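You operate a simulated robot arm through the tools that you are given. There is no shell and no other tool.

Carry out the task below with a simulated robot arm. There is one attempt and no reset: what you move stays moved.

Task
Swap the console's flat orange cell for a green one from the tin.
Fine: the flat cell goes into the tin's orange well; shut cover and tin lid; the console shows READY.

It is judged by the outcome, as a careful person would: the job done as asked, and still so three seconds after it is handed in. It fails if anything else is knocked over, pushed out of place, dropped, spilled or broken. Lids that push on must go on centred and level and be pressed home; caps that screw on are set level and turned clockwise until they are tight.

Robot
A 6-joint arm with a three-finger gripper, fixed in place. Base frame: the origin is on the floor under the middle of its stand, x ahead of it, y to its left, z up. Readings come in cm, degrees, newtons and seconds.
It reaches about 121.3 cm from its shoulder. Its first joint turns from -166.0 to 166.0 degrees. Payload 4.89 kg.
Tool frame: the origin (TCP) lies between the finger pads and is the grasp point; the fingertips stand 3 cm ahead of it; z points along the fingers, y is the line along which they close. The gripper opens to 16.4 cm; its body begins 12.5 cm behind the TCP.
Orientation is that of the tool frame in the base frame, as a unit quaternion [x, y, z, w]. With the fingers straight down and closing along the base's y, the tool's x points along the base's -x, its y along +y and its z along -z.

Tools
- The arm moves only by the tool servo_tool. Its argument "commands" is a list of rows, each a list of 6 numbers: the shift along the base's x, y, z in cm, then the turn, a rotation vector about the base's x, y, z in degrees. In form: [[dx, dy, dz, wx, wy, wz], ...]. A call has 1 to 20 rows; each row shifts and turns the commanded pose from where the row before left it. "jaw" is the opening, from 0 (shut) to 1 (fully open), set as the call begins (left out, the last holds). Each row takes 0.2 s and may step no farther than 5 cm and 8.6 degrees from the row before; otherwise, or with a gripper value out of range, the whole call is refused. Where a pose cannot be reached the arm comes as near as it can. A force on the tool above 90 N (or 10 N above the force at the start of the call, whichever is more), or a blocked arm, ends the call early, and 0.2 s more pass. Each finger travels about 10.8 cm/s and halts on what it meets, pressing with about 40 N; the grip force reading is that of the motor and also rises with nothing between the fingers. The clock runs only during rows and for 0.2 s after the last one: add rows that do not move to give the fingers time. The reply holds the time, the measured pose of the TCP, the force on the tool along the base axes, the opening and the grip force, in the units named above and with some noise, with the torque about the TCP (base axes, N m) and any sound that the robot's microphone picked up.
- Cameras (640 x 400 px; columns grow to the right, rows downward): "scene" is fixed at [40.14, -64.95, 163.88]; the picture's right is [0.94, -0.35, 0.00], its down [-0.18, -0.47, -0.86] and it looks along [0.31, 0.81, -0.51] (base axes); focal length 308 px, centre (320, 200). "wrist" rides on the gripper at [7.6, -0.2, -15.2] in the tool frame; the picture's right is [0.02, 1.00, 0.00], its down [-0.88, 0.02, -0.47] and it looks along [-0.47, 0.01, 0.88] (tool axes); focal length 247 px, centre (320, 200). There is no depth. A picture from a camera that has moved, and an enlarged one, comes with that camera's place and axes in the base frame and with its lens. The place of the scene camera against the robot may be out by one fixed shift of up to 1.2 cm in any direction.
- camera(camera): a new picture of that camera. The clock stands still meanwhile.
- slide_trunk(by): moves the trunk up (or, below 0, down) by that many cm; the arm rides with it, the base frame stays. It gives what a move gives, with no picture.
- close_up(camera, box): a new picture of the part [left, top, right, bottom] of that camera's present view, enlarged. The clock stands still meanwhile.
- finish_job(): hands the job in; it is judged then, once.

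Nothing tells you positions but the pictures and the camera data. Unless the task says otherwise, let go and move clear before handing in.

The tools are called as a command line: name --pt "numbers of a row" for each row, then --argument value for the rest, lists and objects as JSON in quotes. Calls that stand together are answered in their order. servo_tool: Moves the arm, as the interface text tells. Its arguments: {"type":"object","properties":{"commands":{"type":"array","items":{"type":"array","items":{"type":"number"}}},"jaw":{"type":"number"}},"required":["commands"]} The other tools are called the same way: slide_trunk (by) moves the trunk up or down; camera (camera) takes a picture; close_up (camera, box) takes an enlarged picture of a part of a camera's view; finish_job () hands the job in.

At the start:

```text
clock: 0.0
eef_pos: [54.64, 31.27, 122.65]
tcp_rot: [0.0, 1.0, 0.0, 0.0]
wrist_force: [0.7, 0.0, -0.5]
torque: [0.0, -0.03, 0.02]
grip_width: 16.36
grip_force: 0.1
trunk travel left (down, up): [-17.5, 21.5]
```

scene: 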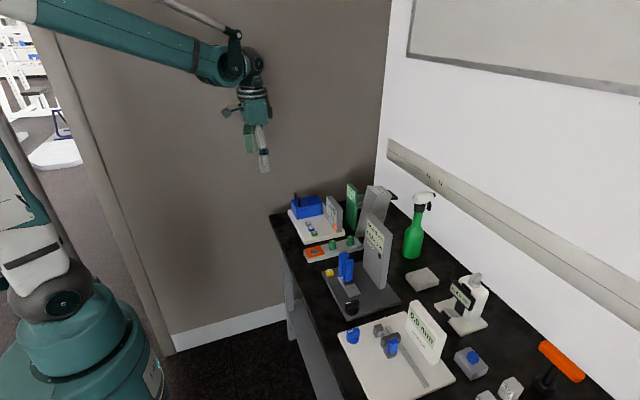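
wrist: 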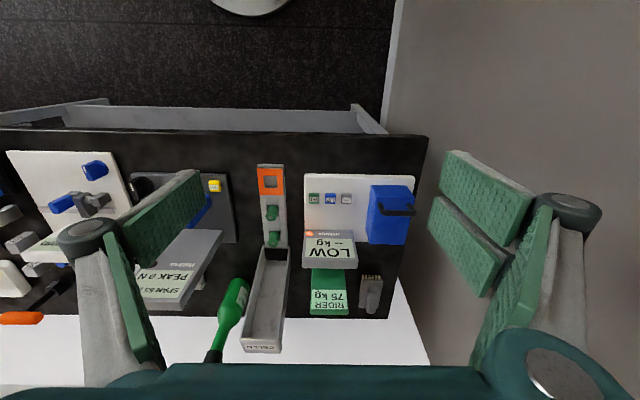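

I see a bench with several consoles; the one showing LOW with a blue cover next to a long tin with an orange well and green cells seems to be the target. I'll take enlarged pictures first.

close_up --camera "scene" --box '[260, 160, 420, 260]'

close_up --camera "wrist" --box '[220, 140, 440, 360]'

close_up --camera "wrist" --box '[240, 150, 340, 260]'

close_up --camera "wrist" --box '[300, 170, 420, 250]'

```text
4.00 times, centred on (340, 210) of scene
camera zoom: at [40.14, -64.95, 163.88], right [0.94, -0.35, 0.0], down [-0.18, -0.47, -0.86], along [0.31, 0.81, -0.51], focal length 1233 px, centre (240, 160)
```

zoom: 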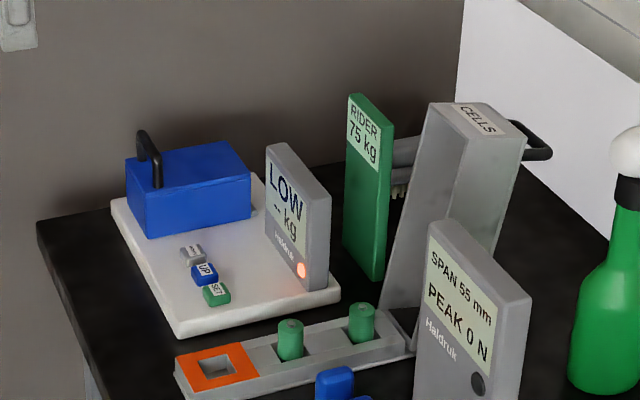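

```text
1.82 times, centred on (330, 250) of wrist
camera zoom: at [47.11, 31.02, 137.85], right [-0.02, 1.0, 0.0], down [0.88, 0.02, 0.47], along [0.47, 0.01, -0.88], focal length 449 px, centre (302, 109)
```

zoom: 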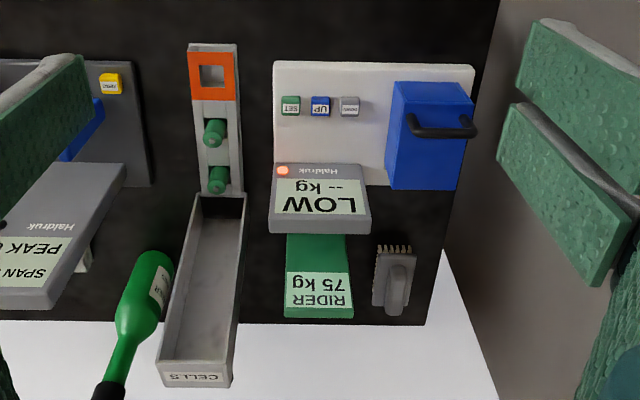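

```text
3.64 times, centred on (290, 205) of wrist
camera zoom: at [47.11, 31.02, 137.85], right [-0.02, 1.0, 0.0], down [0.88, 0.02, 0.47], along [0.47, 0.01, -0.88], focal length 898 px, centre (429, 182)
```

zoom: 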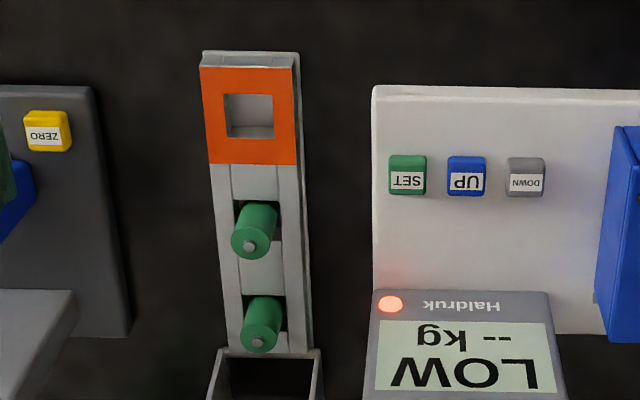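

```text
5.00 times, centred on (360, 210) of wrist
camera zoom: at [47.11, 31.02, 137.85], right [-0.02, 1.0, 0.0], down [0.88, 0.02, 0.47], along [0.47, 0.01, -0.88], focal length 1235 px, centre (120, 150)
```

zoom: 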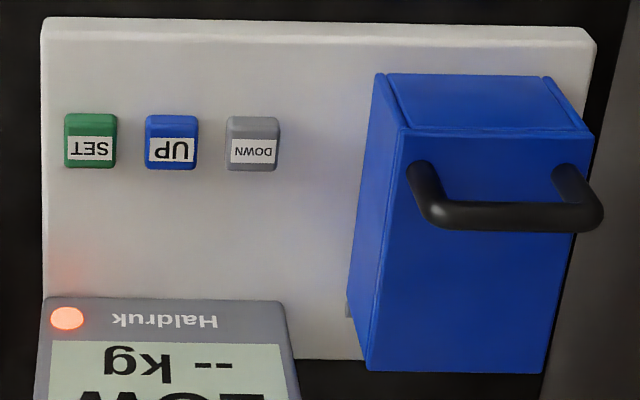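

The target console is the white one showing LOW, with a blue handled cover; the tin beside it is already open, with its lid standing up at the far end. I'll move the wrist camera closer for a better look at both.

servo_tool --pt "2 -1 -3 0 0 0" --pt "2 -1 -3 0 0 0" --pt "2 -1 -3 0 0 0" --pt "0 0 0 0 0 0"

camera --camera "wrist"

close_up --camera "wrist" --box '[240, 100, 340, 260]'

close_up --camera "wrist" --box '[300, 110, 460, 260]'

```text
clock: 1.0
eef_pos: [60.87, 28.28, 113.55]
tcp_rot: [0.0, 1.0, 0.0, 0.0]
wrist_force: [0.6, -1.1, -0.4]
torque: [-0.07, 0.11, 0.02]
grip_width: 16.41
grip_force: 0.0
trunk travel left (down, up): [-17.5, 21.5]
```

```text
taken
camera wrist: at [53.14, 28.04, 128.81], right [-0.02, 1.0, 0.0], down [0.88, 0.02, 0.47], along [0.47, 0.01, -0.88], focal length 247 px, centre (320, 200)
```

wrist: 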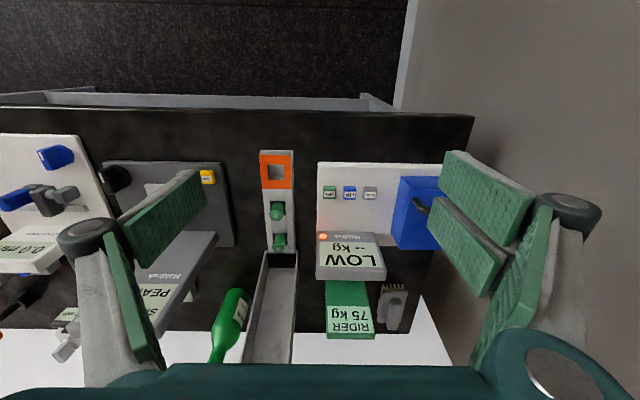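

```text
2.50 times, centred on (290, 180) of wrist
camera zoom: at [53.14, 28.04, 128.81], right [-0.02, 1.0, 0.0], down [0.88, 0.02, 0.47], along [0.47, 0.01, -0.88], focal length 617 px, centre (395, 250)
```

zoom: 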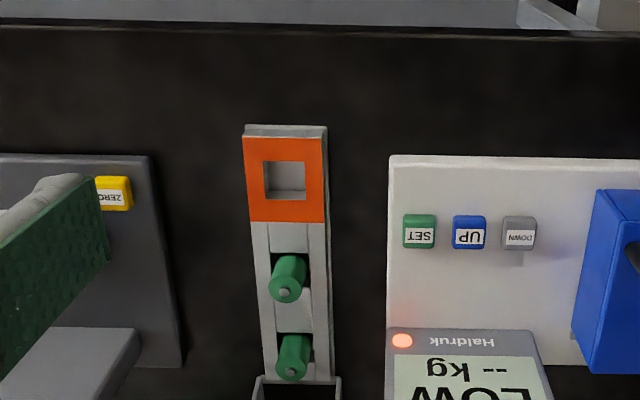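

```text
2.67 times, centred on (380, 185) of wrist
camera zoom: at [53.14, 28.04, 128.81], right [-0.02, 1.0, 0.0], down [0.88, 0.02, 0.47], along [0.47, 0.01, -0.88], focal length 659 px, centre (160, 240)
```

zoom: 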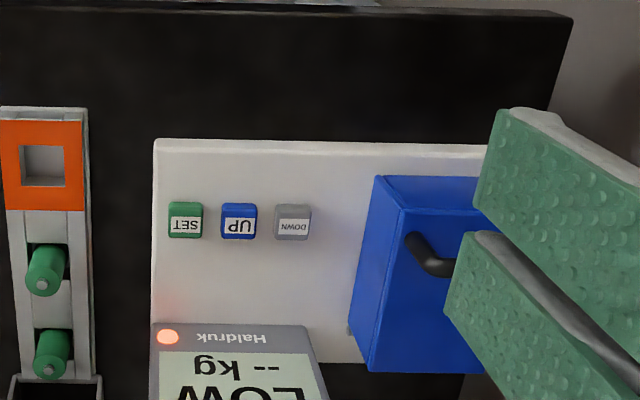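

The orange cell must be under the blue cover. I'll put the camera in line with the tin to measure it from closer.

servo_tool --pt "0 -3.8 -3 0 0 0" --pt "0 -3.8 -3 0 0 0" --pt "0 0 -2.5 0 0 0" --pt "0 0 0 0 0 0"

camera --camera "wrist"

close_up --camera "wrist" --box '[260, 120, 380, 300]'

close_up --camera "scene" --box '[270, 170, 360, 240]'

```text
clock: 2.0
eef_pos: [60.86, 20.52, 105.07]
tcp_rot: [0.0, 1.0, 0.0, 0.0]
wrist_force: [0.2, 0.8, -1.1]
torque: [0.03, -0.01, -0.02]
grip_width: 16.4
grip_force: 0.0
trunk travel left (down, up): [-17.5, 21.5]
```

```text
taken
camera wrist: at [53.11, 20.34, 120.29], right [-0.02, 1.0, 0.0], down [0.88, 0.02, 0.47], along [0.47, 0.01, -0.88], focal length 247 px, centre (320, 200)
```

wrist: 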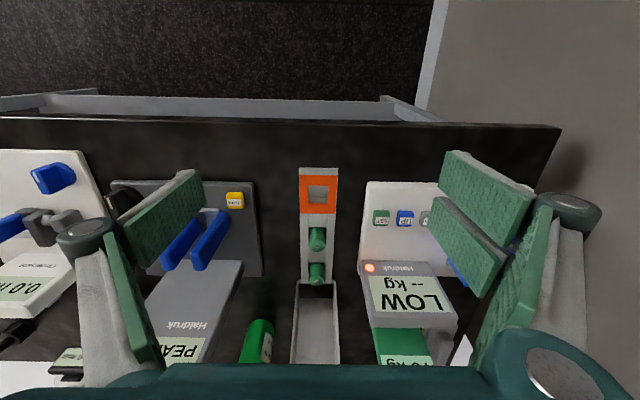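

```text
2.22 times, centred on (320, 210) of wrist
camera zoom: at [53.11, 20.34, 120.29], right [-0.02, 1.0, 0.0], down [0.88, 0.02, 0.47], along [0.47, 0.01, -0.88], focal length 549 px, centre (320, 178)
```

zoom: 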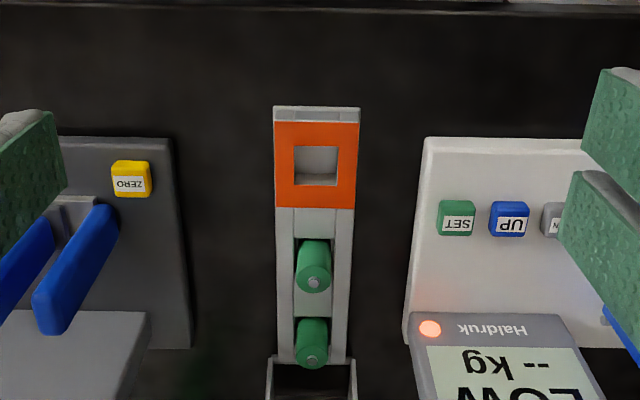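

```text
5.71 times, centred on (315, 205) of scene
camera zoom: at [40.14, -64.95, 163.88], right [0.94, -0.35, 0.0], down [-0.18, -0.47, -0.86], along [0.31, 0.81, -0.51], focal length 1761 px, centre (349, 171)
```

zoom: 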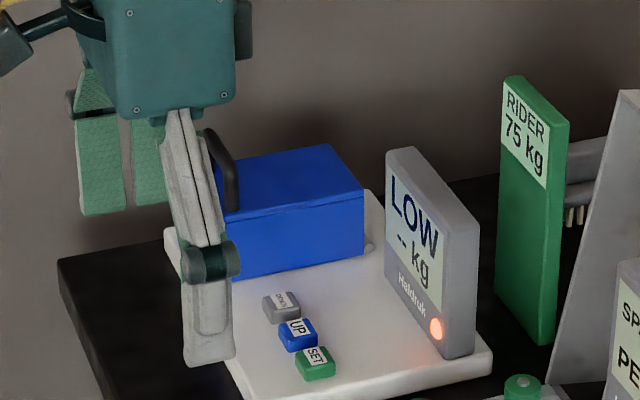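

The tin and cells are located (orange well about x 69.7, y 20.4, z 87.4). The cover has its handle on the near end, about x 71, y 46.5, z 97.5, and I think it hinges at the far end. I'll look at it directly next.

servo_tool --pt "0 4.5 1 0 0 0" --pt "0 4.5 1 0 0 0" --pt "-1 4.5 1 0 0 0" --pt "-1 4.5 0 0 0 0" --pt "0 4.5 0 0 0 0" --pt "0 3.5 0 0 0 0" --pt "0 0 0 0 0 0"

camera --camera "wrist"

close_up --camera "wrist" --box '[230, 130, 430, 290]'

close_up --camera "scene" --box '[270, 170, 360, 240]'

```text
clock: 3.6
eef_pos: [58.91, 46.73, 108.03]
tcp_rot: [0.001, 1.0, 0.0, 0.0]
wrist_force: [0.9, 0.5, -0.1]
torque: [-0.09, 0.01, 0.03]
grip_width: 16.39
grip_force: 0.1
trunk travel left (down, up): [-17.5, 21.5]
```

```text
taken
camera wrist: at [51.22, 46.55, 123.31], right [-0.02, 1.0, 0.0], down [0.88, 0.02, 0.47], along [0.47, 0.01, -0.88], focal length 247 px, centre (320, 200)
```

wrist: 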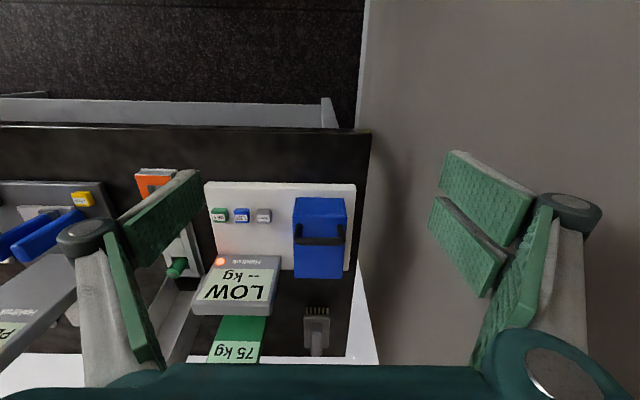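

```text
2.50 times, centred on (330, 210) of wrist
camera zoom: at [51.22, 46.55, 123.31], right [-0.02, 1.0, 0.0], down [0.88, 0.02, 0.47], along [0.47, 0.01, -0.88], focal length 617 px, centre (295, 175)
```

zoom: 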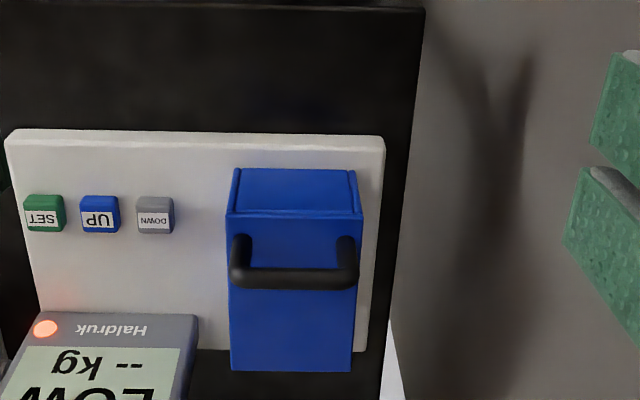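

```text
5.71 times, centred on (315, 205) of scene
camera zoom: at [40.14, -64.95, 163.88], right [0.94, -0.35, 0.0], down [-0.18, -0.47, -0.86], along [0.31, 0.81, -0.51], focal length 1761 px, centre (349, 171)
```

zoom: 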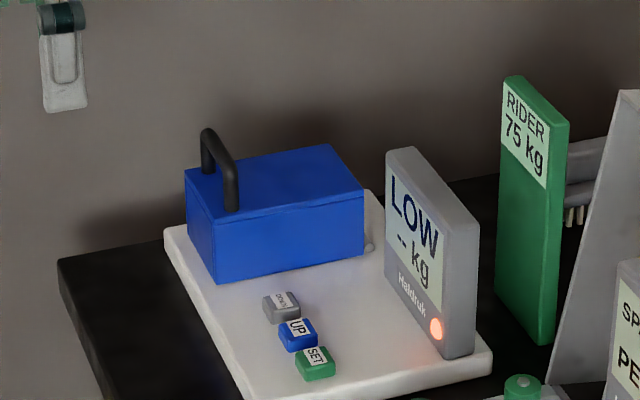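

The handle is a loop across y at the cover's near end (bar about x 71.1, y 46.9, z 97.2), and a hinge pin shows at the far end (about x 82, z 88.5). I'll turn the tool −90° about z so it closes along x, with the single finger on the near side, and narrow the jaw.

servo_tool --pt "0 0 0 0 0 -8.2" --pt "0 0 0 0 0 -8.2" --pt "0 0 0 0 0 -8.2" --pt "0 0 0 0 0 -8.2" --pt "0 0 0 0 0 -8.2" --pt "0 0 0 0 0 -8.2" --pt "0 0 0 0 0 -8.2" --pt "0 0 0 0 0 -8.2" --pt "0 0 0 0 0 -8.2" --pt "0 0 0 0 0 -8.2" --pt "0 0 0 0 0 -8.0" --pt "0 0 0 0 0 0" --jaw 0.35

camera --camera "wrist"

camera --camera "scene"

```text
clock: 6.2
eef_pos: [58.75, 46.61, 108.2]
tcp_rot: [0.707, 0.707, 0.0, 0.0]
wrist_force: [0.8, 0.1, 0.4]
torque: [-0.02, -0.02, 0.03]
grip_width: 5.74
grip_force: 0.1
trunk travel left (down, up): [-17.5, 21.5]
```

```text
taken
camera wrist: at [58.62, 54.21, 123.37], right [1.0, 0.02, 0.0], down [0.02, -0.88, 0.47], along [0.01, -0.47, -0.88], focal length 247 px, centre (320, 200)
```

wrist: 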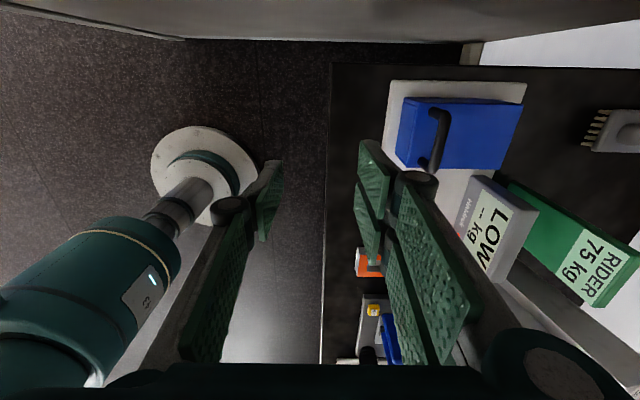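

```text
taken
```

scene: 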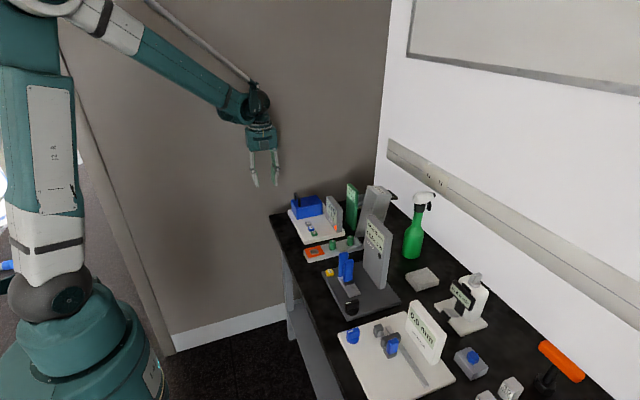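

The tool now closes along x. I'll move above the handle and check alignment before lowering.

servo_tool --pt "4 0.1 -1 0 0 0" --pt "4 0.1 -1 0 0 0" --pt "4 0.1 -1.2 0 0 0" --pt "0.35 0 0 0 0 0" --pt "0 0 0 0 0 0"

camera --camera "wrist"

close_up --camera "scene" --box '[270, 150, 360, 220]'

```text
clock: 7.4
eef_pos: [71.29, 46.96, 104.93]
tcp_rot: [0.707, 0.707, 0.0, 0.0]
wrist_force: [0.7, 0.8, -0.2]
torque: [0.0, 0.07, -0.01]
grip_width: 5.74
grip_force: 0.0
trunk travel left (down, up): [-17.5, 21.5]
```

```text
taken
camera wrist: at [71.03, 54.55, 120.12], right [1.0, 0.02, 0.0], down [0.02, -0.88, 0.47], along [0.01, -0.47, -0.88], focal length 247 px, centre (320, 200)
```

wrist: 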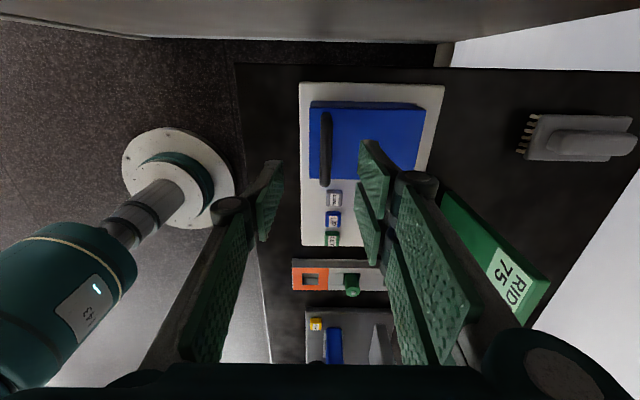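

```text
5.71 times, centred on (315, 185) of scene
camera zoom: at [40.14, -64.95, 163.88], right [0.94, -0.35, 0.0], down [-0.18, -0.47, -0.86], along [0.31, 0.81, -0.51], focal length 1761 px, centre (349, 286)
```

zoom: 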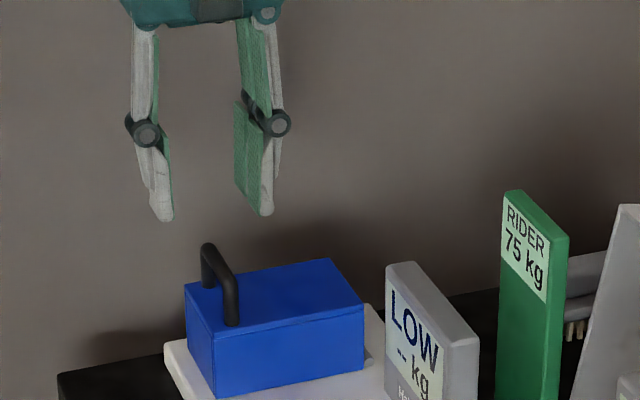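

The handle bar reads about x 71.8, z 96.5 from this view. I'll shift slightly and lower so the fingers straddle the bar.

servo_tool --pt "0.5 0 -2 0 0 0" --pt "0 0 -2 0 0 0" --pt "0 0 -1.5 0 0 0" --pt "0 0 -1.2 0 0 0" --pt "0 0 0 0 0 0"

camera --camera "wrist"

close_up --camera "scene" --box '[270, 150, 360, 220]'

```text
clock: 8.6
eef_pos: [71.6, 47.02, 98.15]
tcp_rot: [0.707, 0.707, 0.0, 0.0]
wrist_force: [-0.1, 0.2, 0.1]
torque: [0.03, 0.0, -0.01]
grip_width: 5.74
grip_force: 0.1
trunk travel left (down, up): [-17.5, 21.5]
```

```text
taken
camera wrist: at [71.46, 54.54, 113.46], right [1.0, 0.02, 0.0], down [0.02, -0.88, 0.47], along [0.01, -0.47, -0.88], focal length 247 px, centre (320, 200)
```

wrist: 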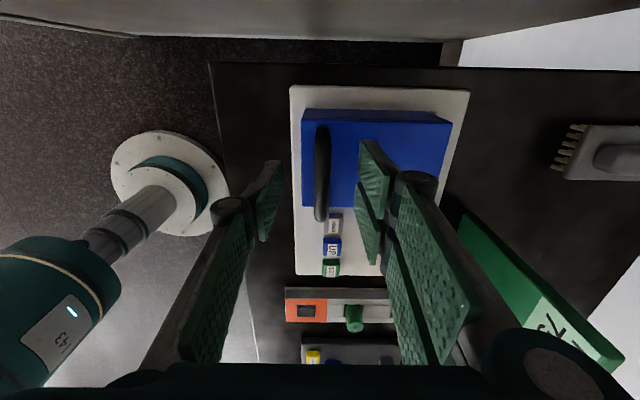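

```text
5.71 times, centred on (315, 185) of scene
camera zoom: at [40.14, -64.95, 163.88], right [0.94, -0.35, 0.0], down [-0.18, -0.47, -0.86], along [0.31, 0.81, -0.51], focal length 1761 px, centre (349, 286)
```

zoom: 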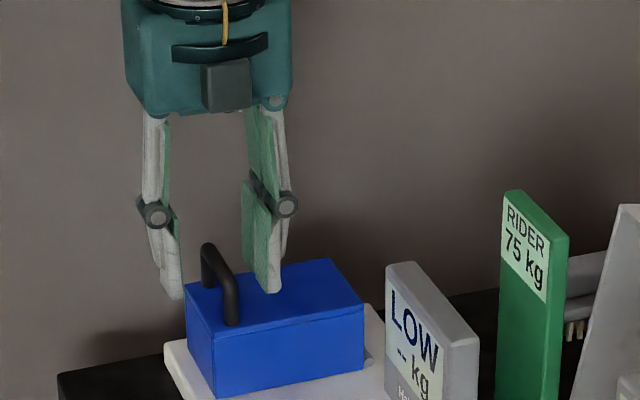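

The bar is centred between the fingers. I'll lower a little more and close on it.

servo_tool --pt "0.1 0 -0.7 0 0 0" --pt "0 0 0 0 0 0"

servo_tool --pt "0 0 0 0 0 0" --pt "0 0 0 0 0 0" --pt "0 0 0 0 0 0" --pt "0 0 0 0 0 0" --jaw 0.0

camera --camera "wrist"

close_up --camera "scene" --box '[270, 150, 360, 220]'

```text
clock: 9.2
eef_pos: [71.72, 46.98, 97.52]
tcp_rot: [0.708, 0.707, 0.0, 0.0]
wrist_force: [-0.1, 0.3, -0.2]
torque: [0.02, -0.02, -0.01]
grip_width: 5.76
grip_force: 0.0
trunk travel left (down, up): [-17.5, 21.5]
```

```text
clock: 10.2
eef_pos: [71.86, 46.95, 97.56]
tcp_rot: [0.707, 0.707, 0.0, 0.0]
wrist_force: [12.8, 0.6, 1.3]
torque: [0.03, -1.11, 0.52]
grip_width: 1.1
grip_force: 44.7
trunk travel left (down, up): [-17.5, 21.5]
```

```text
taken
camera wrist: at [71.62, 54.53, 112.73], right [1.0, 0.02, 0.0], down [0.02, -0.88, 0.47], along [0.01, -0.47, -0.88], focal length 247 px, centre (320, 200)
```

wrist: 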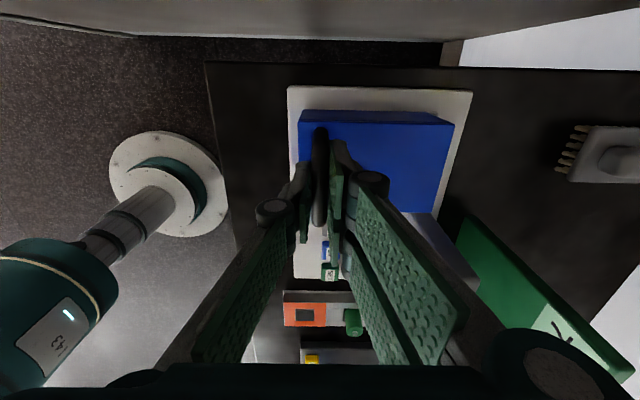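

```text
5.71 times, centred on (315, 185) of scene
camera zoom: at [40.14, -64.95, 163.88], right [0.94, -0.35, 0.0], down [-0.18, -0.47, -0.86], along [0.31, 0.81, -0.51], focal length 1761 px, centre (349, 286)
```

zoom: 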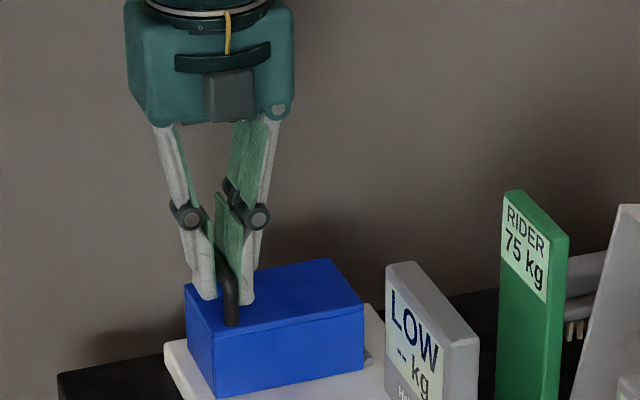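

I have the handle (bar 1.1 cm thick). I'll lift along a small arc about the presumed hinge and watch the forces to confirm how the cover opens.

servo_tool --pt "0.36 0 0.43 0 0 0" --pt "0.36 0 0.43 0 0 0" --pt "0.41 0 0.39 0 0 0" --pt "0.41 0 0.39 0 0 0" --pt "0 0 0 0 0 0"

close_up --camera "scene" --box '[270, 150, 360, 220]'

camera --camera "wrist"

```text
clock: 11.4
eef_pos: [73.39, 47.05, 99.25]
tcp_rot: [0.707, 0.707, 0.0, 0.0]
wrist_force: [7.9, -3.7, -8.8]
torque: [-0.23, -0.06, 0.04]
grip_width: 1.05
grip_force: 45.3
trunk travel left (down, up): [-17.5, 21.5]
```

```text
5.71 times, centred on (315, 185) of scene
camera zoom: at [40.14, -64.95, 163.88], right [0.94, -0.35, 0.0], down [-0.18, -0.47, -0.86], along [0.31, 0.81, -0.51], focal length 1761 px, centre (349, 286)
```

zoom: 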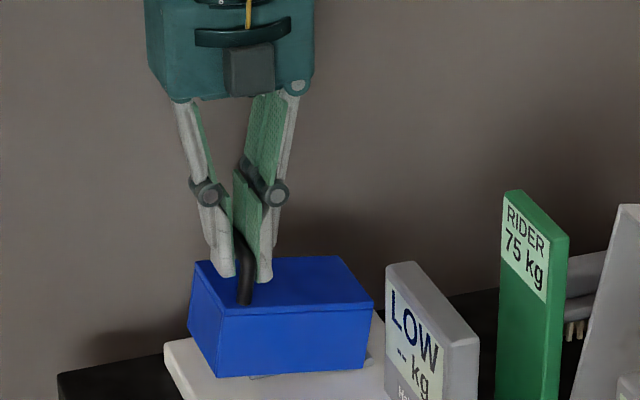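

```text
taken
camera wrist: at [73.13, 54.52, 114.38], right [1.0, 0.02, 0.0], down [0.02, -0.88, 0.47], along [0.01, -0.47, -0.88], focal length 247 px, centre (320, 200)
```

wrist: 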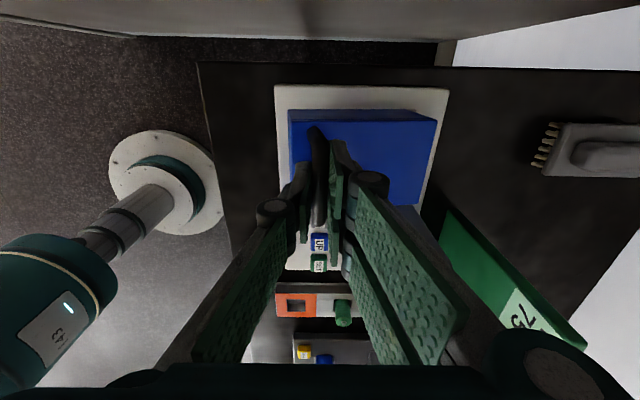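

The cover swings up about a far-end hinge as expected, with low forces. I'll continue along the arc.

servo_tool --pt "0.44 0 0.35 0 0 0" --pt "0.44 0 0.35 0 0 0" --pt "0.47 0 0.31 0 0 0" --pt "0.47 0 0.31 0 0 0" --pt "0.5 0 0.27 0 0 0" --pt "0.5 0 0.27 0 0 0" --pt "0.52 0 0.23 0 0 0" --pt "0.52 0 0.23 0 0 0" --pt "0 0 0 0 0 0"

close_up --camera "scene" --box '[270, 150, 360, 220]'

camera --camera "wrist"

```text
clock: 13.4
eef_pos: [77.06, 46.91, 101.51]
tcp_rot: [0.707, 0.707, 0.0, 0.0]
wrist_force: [-3.8, -4.4, 8.6]
torque: [0.01, -0.05, -0.13]
grip_width: 1.04
grip_force: 45.1
trunk travel left (down, up): [-17.5, 21.5]
```

```text
5.71 times, centred on (315, 185) of scene
camera zoom: at [40.14, -64.95, 163.88], right [0.94, -0.35, 0.0], down [-0.18, -0.47, -0.86], along [0.31, 0.81, -0.51], focal length 1761 px, centre (349, 286)
```

zoom: 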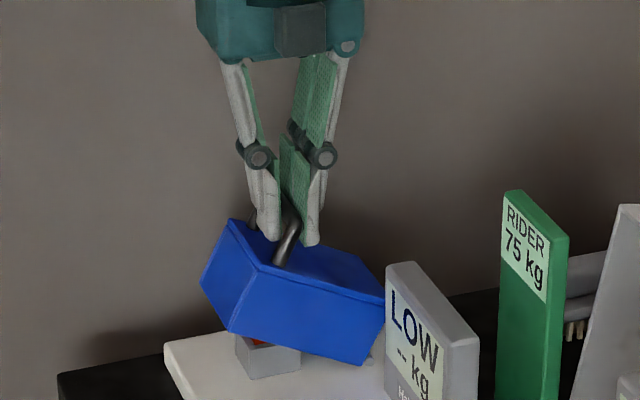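

```text
taken
camera wrist: at [76.9, 54.52, 116.77], right [1.0, 0.02, 0.0], down [0.02, -0.88, 0.47], along [0.01, -0.47, -0.88], focal length 247 px, centre (320, 200)
```

wrist: 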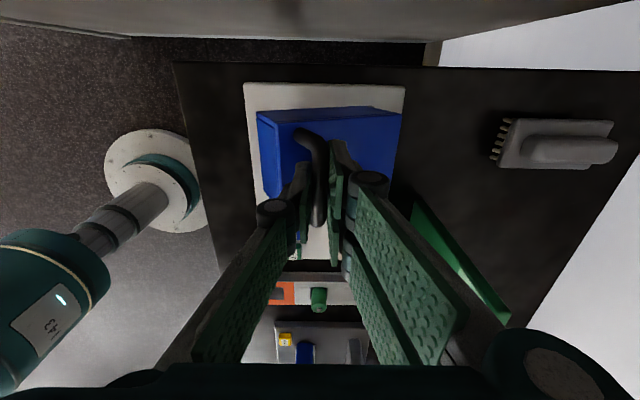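

Opening well; a grey holder with the orange cell shows underneath. I'll continue the arc with a slight upward correction.

servo_tool --pt "0.53 0 0.3 0 0 0" --pt "0.53 0 0.28 0 0 0" --pt "0.55 0 0.2 0 0 0" --pt "0.55 0 0.15 0 0 0" --pt "0.56 0 0.1 0 0 0" --pt "0.56 0 0.08 0 0 0" --pt "0.56 0 0.04 0 0 0" --pt "0.56 0 0.03 0 0 0" --pt "0 0 0 0 0 0"

close_up --camera "scene" --box '[270, 150, 360, 220]'

camera --camera "wrist"

```text
clock: 15.4
eef_pos: [81.55, 46.95, 102.7]
tcp_rot: [0.707, 0.708, 0.0, 0.0]
wrist_force: [-0.7, 0.5, 7.1]
torque: [-0.22, -0.08, -0.16]
grip_width: 1.04
grip_force: 44.8
trunk travel left (down, up): [-17.5, 21.5]
```

```text
5.71 times, centred on (315, 185) of scene
camera zoom: at [40.14, -64.95, 163.88], right [0.94, -0.35, 0.0], down [-0.18, -0.47, -0.86], along [0.31, 0.81, -0.51], focal length 1761 px, centre (349, 286)
```

zoom: 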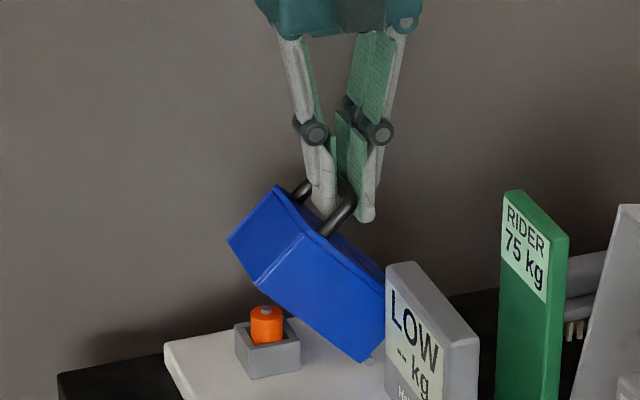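

```text
taken
camera wrist: at [81.36, 54.53, 117.93], right [1.0, 0.02, 0.0], down [0.02, -0.88, 0.47], along [0.01, -0.47, -0.88], focal length 247 px, centre (320, 200)
```

wrist: 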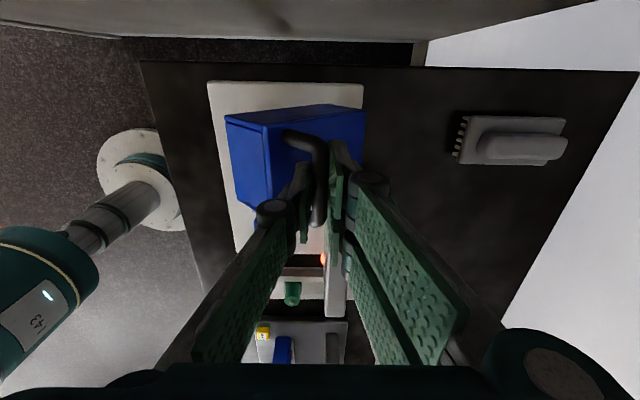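

The orange cell stands in a grey socket. I'll keep swinging the cover past vertical.

servo_tool --pt "0.56 0 0.06 0 0 0" --pt "0.56 0 0.04 0 0 0" --pt "0.56 0 0.0 0 0 0" --pt "0.56 0 -0.04 0 0 0" --pt "0.55 0 -0.09 0 0 0" --pt "0.55 0 -0.1 0 0 0" --pt "0.54 0 -0.14 0 0 0" --pt "0.54 0 -0.16 0 0 0" --pt "0 0 0 0 0 0"

close_up --camera "scene" --box '[270, 140, 380, 220]'

camera --camera "wrist"

```text
clock: 17.4
eef_pos: [85.89, 46.94, 102.24]
tcp_rot: [0.707, 0.708, 0.0, 0.0]
wrist_force: [1.3, 0.6, 5.3]
torque: [-0.37, -0.07, -0.08]
grip_width: 1.06
grip_force: 45.3
trunk travel left (down, up): [-17.5, 21.5]
```

```text
5.00 times, centred on (325, 180) of scene
camera zoom: at [40.14, -64.95, 163.88], right [0.94, -0.35, 0.0], down [-0.18, -0.47, -0.86], along [0.31, 0.81, -0.51], focal length 1541 px, centre (295, 300)
```

zoom: 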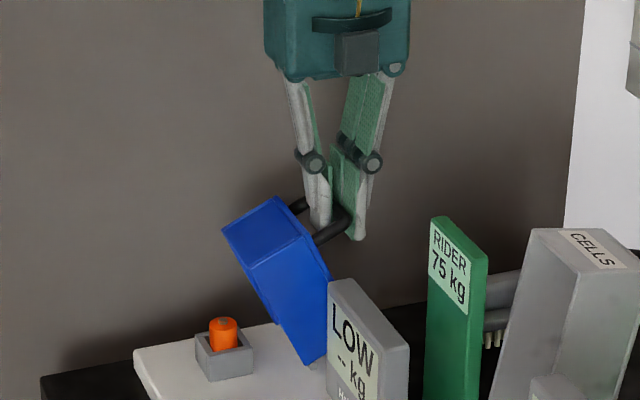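

```text
taken
camera wrist: at [85.78, 54.53, 117.5], right [1.0, 0.02, 0.0], down [0.02, -0.88, 0.47], along [0.01, -0.47, -0.88], focal length 247 px, centre (320, 200)
```

wrist: 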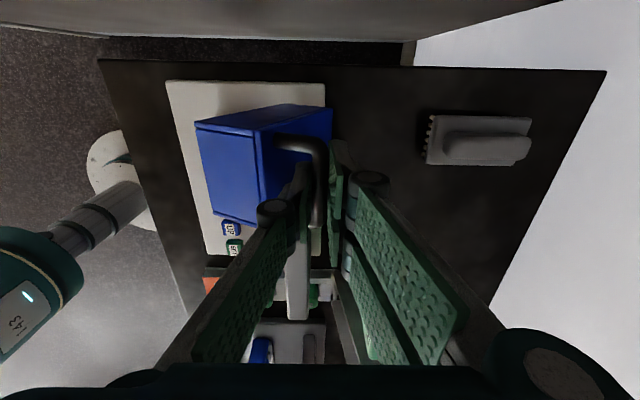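

About 70° open, forces low. Continuing to vertical and a bit beyond.

servo_tool --pt "0.53 0 -0.17 0 0 0" --pt "0.53 0 -0.19 0 0 0" --pt "0.5 0 -0.22 0 0 0" --pt "0.5 0 -0.24 0 0 0" --pt "0.49 0 -0.28 0 0 0" --pt "0.48 0 -0.29 0 0 0" --pt "0.46 0 -0.32 0 0 0" --pt "0.45 0 -0.33 0 0 0" --pt "0 0 0 0 0 0"

close_up --camera "scene" --box '[270, 140, 380, 220]'

camera --camera "wrist"

```text
clock: 19.4
eef_pos: [89.9, 46.87, 100.24]
tcp_rot: [0.707, 0.708, 0.001, 0.001]
wrist_force: [23.7, 9.0, 36.8]
torque: [0.08, -0.15, 0.0]
grip_width: 1.0
grip_force: 44.6
trunk travel left (down, up): [-17.5, 21.5]
```

```text
5.00 times, centred on (325, 180) of scene
camera zoom: at [40.14, -64.95, 163.88], right [0.94, -0.35, 0.0], down [-0.18, -0.47, -0.86], along [0.31, 0.81, -0.51], focal length 1541 px, centre (295, 300)
```

zoom: 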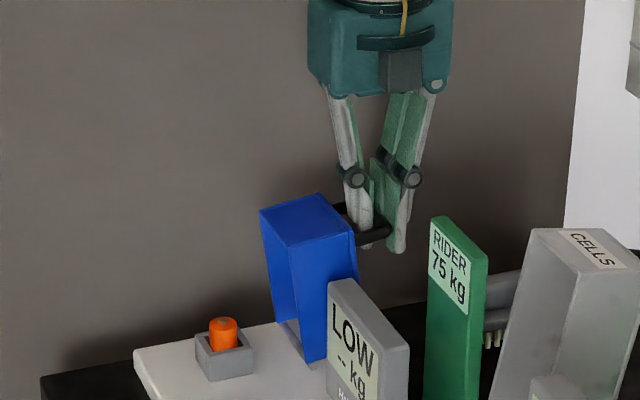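

```text
taken
camera wrist: at [89.66, 54.45, 115.5], right [1.0, 0.02, 0.0], down [0.02, -0.88, 0.47], along [0.01, -0.47, -0.88], focal length 247 px, centre (320, 200)
```

wrist: 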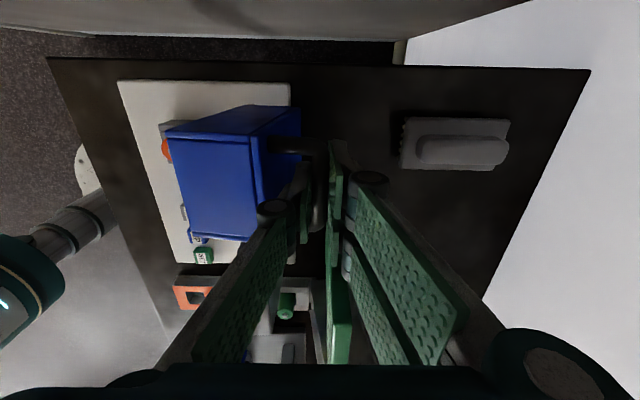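

The force is radially outward, so my arc radius was slightly small; the cover is around 85°. I'll correct outward and continue gently to find its stop.

servo_tool --pt "0.3 0 0.1 0 0 0" --pt "0.4 0 -0.2 0 0 0" --pt "0.4 0 -0.25 0 0 0" --pt "0 0 0 0 0 0"

```text
clock: 20.4
eef_pos: [90.99, 47.07, 99.67]
tcp_rot: [0.708, 0.707, 0.0, 0.0]
wrist_force: [-25.2, -14.5, -35.2]
torque: [-0.34, 0.08, -0.73]
grip_width: 1.05
grip_force: 45.5
trunk travel left (down, up): [-17.5, 21.5]
```

servo_tool --pt "0 0 -0.15 0 0 0" --pt "0 0 0 0 0 0"

close_up --camera "scene" --box '[290, 150, 380, 220]'

close_up --camera "wrist" --box '[120, 80, 400, 280]'

```text
clock: 21.0
eef_pos: [91.0, 46.94, 99.67]
tcp_rot: [0.707, 0.707, 0.001, 0.001]
wrist_force: [-21.2, -14.2, -28.4]
torque: [-0.27, 0.1, -0.12]
grip_width: 1.06
grip_force: 44.5
trunk travel left (down, up): [-17.5, 21.5]
```

```text
5.71 times, centred on (335, 185) of scene
camera zoom: at [40.14, -64.95, 163.88], right [0.94, -0.35, 0.0], down [-0.18, -0.47, -0.86], along [0.31, 0.81, -0.51], focal length 1761 px, centre (234, 286)
```

zoom: 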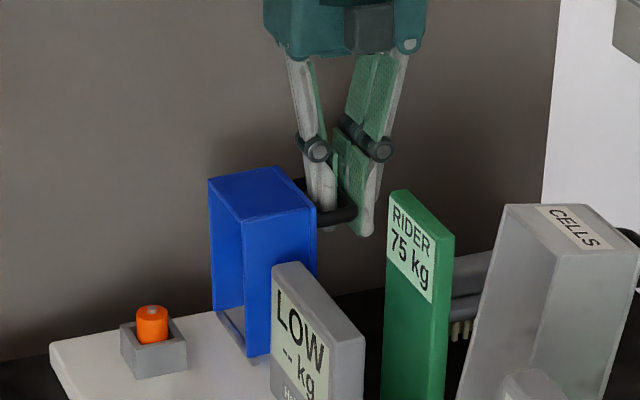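

```text
2.00 times, centred on (260, 180) of wrist
camera zoom: at [90.84, 54.53, 114.9], right [1.0, 0.02, 0.0], down [0.02, -0.88, 0.47], along [0.01, -0.47, -0.88], focal length 494 px, centre (440, 240)
```

zoom: 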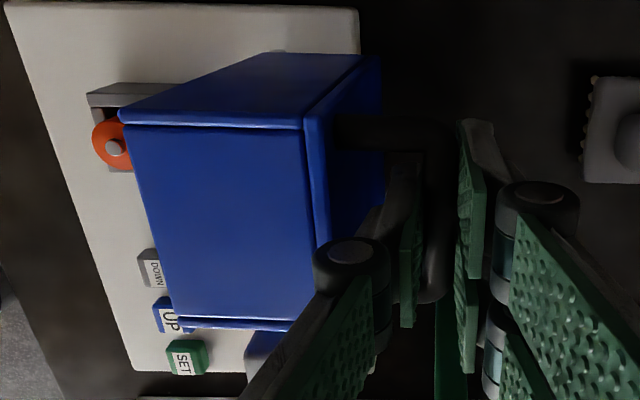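

servo_tool --pt "0.2 0 -0.3 0 0 0" --pt "0.3 0 -0.3 0 0 0" --pt "0 0 0 0 0 0"

```text
clock: 21.8
eef_pos: [91.66, 47.0, 99.15]
tcp_rot: [0.707, 0.707, 0.001, 0.0]
wrist_force: [9.3, 0.0, 9.9]
torque: [-0.29, -0.07, -0.16]
grip_width: 1.04
grip_force: 44.5
trunk travel left (down, up): [-17.5, 21.5]
```

servo_tool --pt "0.38 0 -0.36 0 0 0" --pt "0.36 0 -0.4 0 0 0" --pt "0 0 0 0 0 0"

```text
clock: 22.6
eef_pos: [92.36, 46.88, 98.4]
tcp_rot: [0.707, 0.707, 0.001, 0.0]
wrist_force: [39.0, 11.6, 38.6]
torque: [0.18, -0.3, -0.18]
grip_width: 1.06
grip_force: 45.0
trunk travel left (down, up): [-17.5, 21.5]
```

servo_tool --pt "0.3 0 0.0 0 0 0" --pt "0.22 0 -0.2 0 0 0" --pt "0 0 0 0 0 0"

close_up --camera "scene" --box '[290, 150, 380, 220]'

camera --camera "wrist"

```text
clock: 23.4
eef_pos: [92.66, 47.03, 98.09]
tcp_rot: [0.707, 0.707, -0.001, 0.0]
wrist_force: [8.8, 2.0, 7.2]
torque: [0.2, -0.06, -0.01]
grip_width: 1.05
grip_force: 44.3
trunk travel left (down, up): [-17.5, 21.5]
```

```text
5.71 times, centred on (335, 185) of scene
camera zoom: at [40.14, -64.95, 163.88], right [0.94, -0.35, 0.0], down [-0.18, -0.47, -0.86], along [0.31, 0.81, -0.51], focal length 1761 px, centre (234, 286)
```

zoom: 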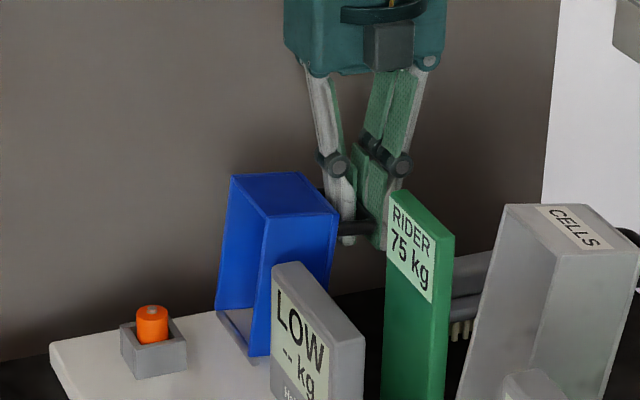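

```text
taken
camera wrist: at [92.51, 54.52, 113.31], right [1.0, 0.02, 0.0], down [0.02, -0.88, 0.47], along [0.01, -0.47, -0.88], focal length 247 px, centre (320, 200)
```

wrist: 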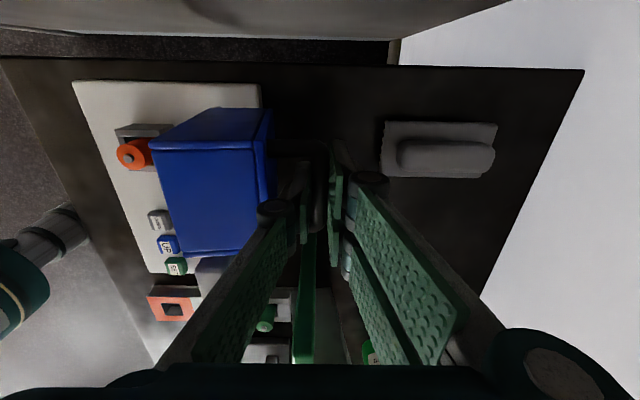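

servo_tool --pt "0.35 0 -0.25 0 0 0" --pt "0.35 0 -0.35 0 0 0" --pt "0 0 0 0 0 0"

```text
clock: 24.2
eef_pos: [93.42, 46.89, 97.46]
tcp_rot: [0.707, 0.707, -0.002, 0.0]
wrist_force: [-36.0, -13.8, -30.5]
torque: [0.06, 0.14, -0.03]
grip_width: 1.03
grip_force: 45.3
trunk travel left (down, up): [-17.5, 21.5]
```

servo_tool --pt "0.0 0 -0.3 0 0 0" --pt "0.2 0 -0.3 0 0 0" --pt "0 0 0 0 0 0"

close_up --camera "scene" --box '[290, 150, 380, 220]'

```text
clock: 25.0
eef_pos: [93.6, 46.92, 96.96]
tcp_rot: [0.707, 0.707, -0.001, 0.0]
wrist_force: [-17.8, -7.5, -13.2]
torque: [-0.04, 0.13, -0.12]
grip_width: 1.04
grip_force: 44.9
trunk travel left (down, up): [-17.5, 21.5]
```

```text
5.71 times, centred on (335, 185) of scene
camera zoom: at [40.14, -64.95, 163.88], right [0.94, -0.35, 0.0], down [-0.18, -0.47, -0.86], along [0.31, 0.81, -0.51], focal length 1761 px, centre (234, 286)
```

zoom: 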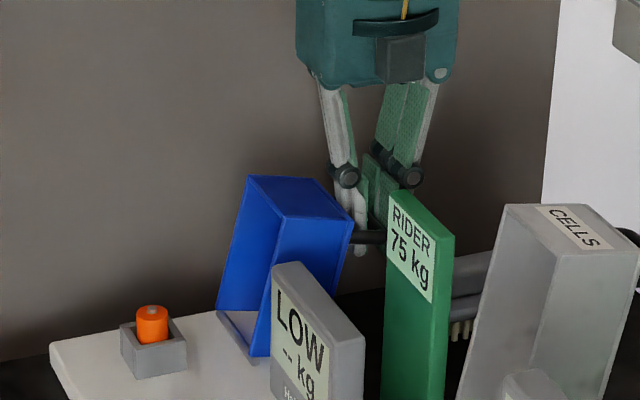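

servo_tool --pt "0.2 0 -0.3 0 0 0" --pt "0.15 0 -0.3 0 0 0" --pt "0 0 0 0 0 0"

```text
clock: 25.8
eef_pos: [94.17, 47.04, 96.42]
tcp_rot: [0.707, 0.707, 0.001, 0.001]
wrist_force: [12.3, 4.1, 14.5]
torque: [-0.2, 0.61, -0.11]
grip_width: 1.05
grip_force: 45.3
trunk travel left (down, up): [-17.5, 21.5]
```

servo_tool --pt "0.2 0 -0.3 0 0 0" --pt "0.18 0 -0.3 0 0 0" --pt "0 0 0 0 0 0"

close_up --camera "scene" --box '[290, 150, 380, 220]'

camera --camera "wrist"

```text
clock: 26.6
eef_pos: [94.45, 46.91, 95.82]
tcp_rot: [0.707, 0.707, 0.001, 0.0]
wrist_force: [39.4, 17.8, 46.5]
torque: [0.22, 2.46, 0.12]
grip_width: 1.02
grip_force: 44.9
trunk travel left (down, up): [-17.5, 21.5]
```

```text
5.71 times, centred on (335, 185) of scene
camera zoom: at [40.14, -64.95, 163.88], right [0.94, -0.35, 0.0], down [-0.18, -0.47, -0.86], along [0.31, 0.81, -0.51], focal length 1761 px, centre (234, 286)
```

zoom: 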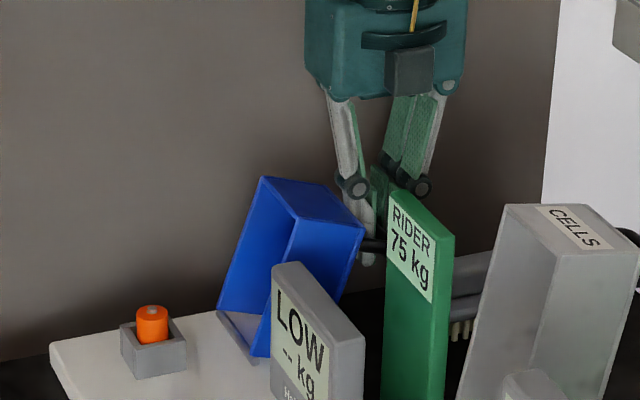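

```text
taken
camera wrist: at [94.24, 54.5, 111.11], right [1.0, 0.02, 0.0], down [0.02, -0.88, 0.47], along [0.01, -0.47, -0.88], focal length 247 px, centre (320, 200)
```

wrist: 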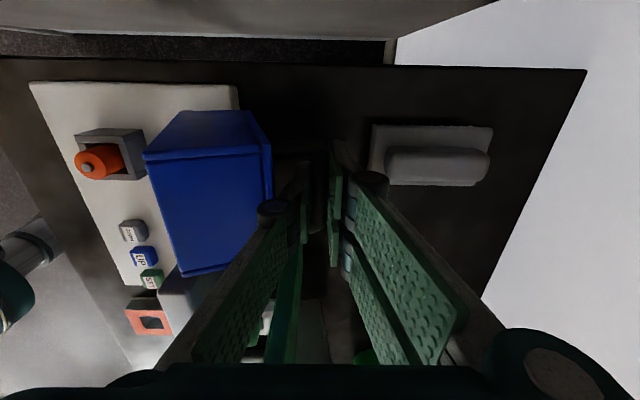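

The cover is at about 112° and the finger knuckle is starting to touch its edge, so this is far enough. I'll back off slightly to unload, then open the jaw a little.

servo_tool --pt "-0.1 0 0.3 0 0 0" --pt "-0.1 0 0.25 0 0 0" --pt "0 0 0 0 0 0"

servo_tool --pt "0 0 0 0 0 0" --pt "0 0 0 0 0 0" --jaw 0.12

close_up --camera "scene" --box '[290, 150, 380, 220]'

camera --camera "wrist"

```text
clock: 27.4
eef_pos: [94.22, 46.98, 96.22]
tcp_rot: [0.707, 0.707, 0.0, 0.0]
wrist_force: [29.8, 10.8, 28.1]
torque: [0.28, 0.71, -0.21]
grip_width: 1.02
grip_force: 44.9
trunk travel left (down, up): [-17.5, 21.5]
```

```text
clock: 28.0
eef_pos: [94.15, 46.8, 96.33]
tcp_rot: [0.708, 0.707, 0.0, 0.0]
wrist_force: [15.3, 2.5, 22.1]
torque: [-0.03, 1.37, -0.03]
grip_width: 1.18
grip_force: 0.1
trunk travel left (down, up): [-17.5, 21.5]
```

```text
5.71 times, centred on (335, 185) of scene
camera zoom: at [40.14, -64.95, 163.88], right [0.94, -0.35, 0.0], down [-0.18, -0.47, -0.86], along [0.31, 0.81, -0.51], focal length 1761 px, centre (234, 286)
```

zoom: 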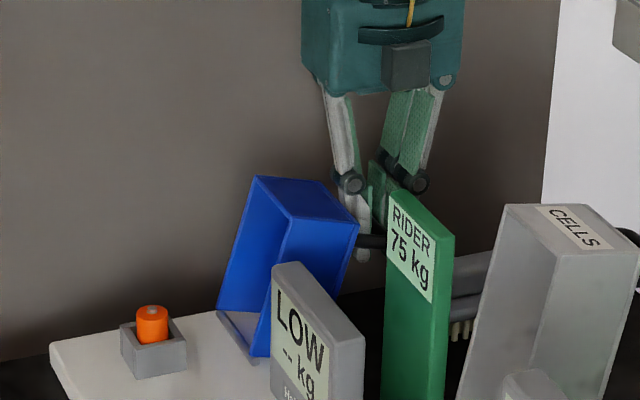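

```text
taken
camera wrist: at [93.95, 54.49, 111.55], right [1.0, 0.02, 0.0], down [0.02, -0.88, 0.47], along [0.01, -0.47, -0.88], focal length 247 px, centre (320, 200)
```

wrist: 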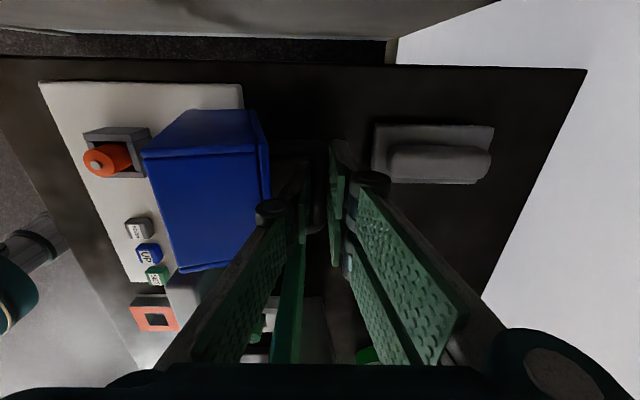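

servo_tool --pt "0 0 0 0 0 0" --pt "0 0 0 0 0 0" --pt "0 0 0 0 0 0" --jaw 0.16

```text
clock: 28.8
eef_pos: [94.09, 46.82, 96.34]
tcp_rot: [0.707, 0.707, 0.0, 0.001]
wrist_force: [21.7, 0.8, 28.2]
torque: [-0.04, 1.55, 0.01]
grip_width: 1.59
grip_force: 0.0
trunk travel left (down, up): [-17.5, 21.5]
```

The near finger touches the cover face; lifting straight up should free it. I'll rise in small steps.

servo_tool --pt "0 0 0.3 0 0 0" --pt "0 0 0.3 0 0 0" --pt "0 0 0.3 0 0 0" --pt "0 0 0 0 0 0"

close_up --camera "scene" --box '[290, 150, 380, 220]'

```text
clock: 29.8
eef_pos: [94.19, 46.96, 97.22]
tcp_rot: [0.707, 0.707, 0.0, 0.0]
wrist_force: [0.2, -0.1, -0.7]
torque: [-0.02, -0.02, 0.0]
grip_width: 2.62
grip_force: 0.1
trunk travel left (down, up): [-17.5, 21.5]
```

```text
5.71 times, centred on (335, 185) of scene
camera zoom: at [40.14, -64.95, 163.88], right [0.94, -0.35, 0.0], down [-0.18, -0.47, -0.86], along [0.31, 0.81, -0.51], focal length 1761 px, centre (234, 286)
```

zoom: 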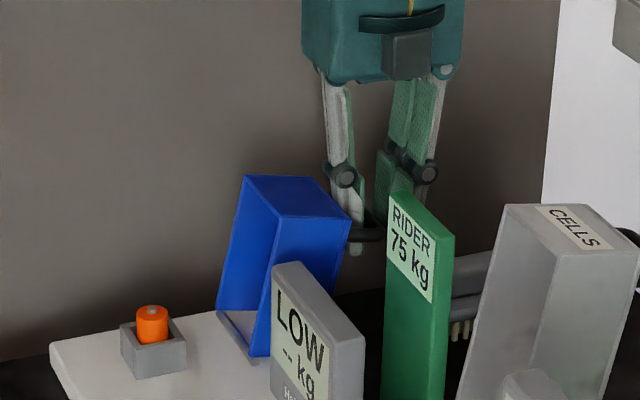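

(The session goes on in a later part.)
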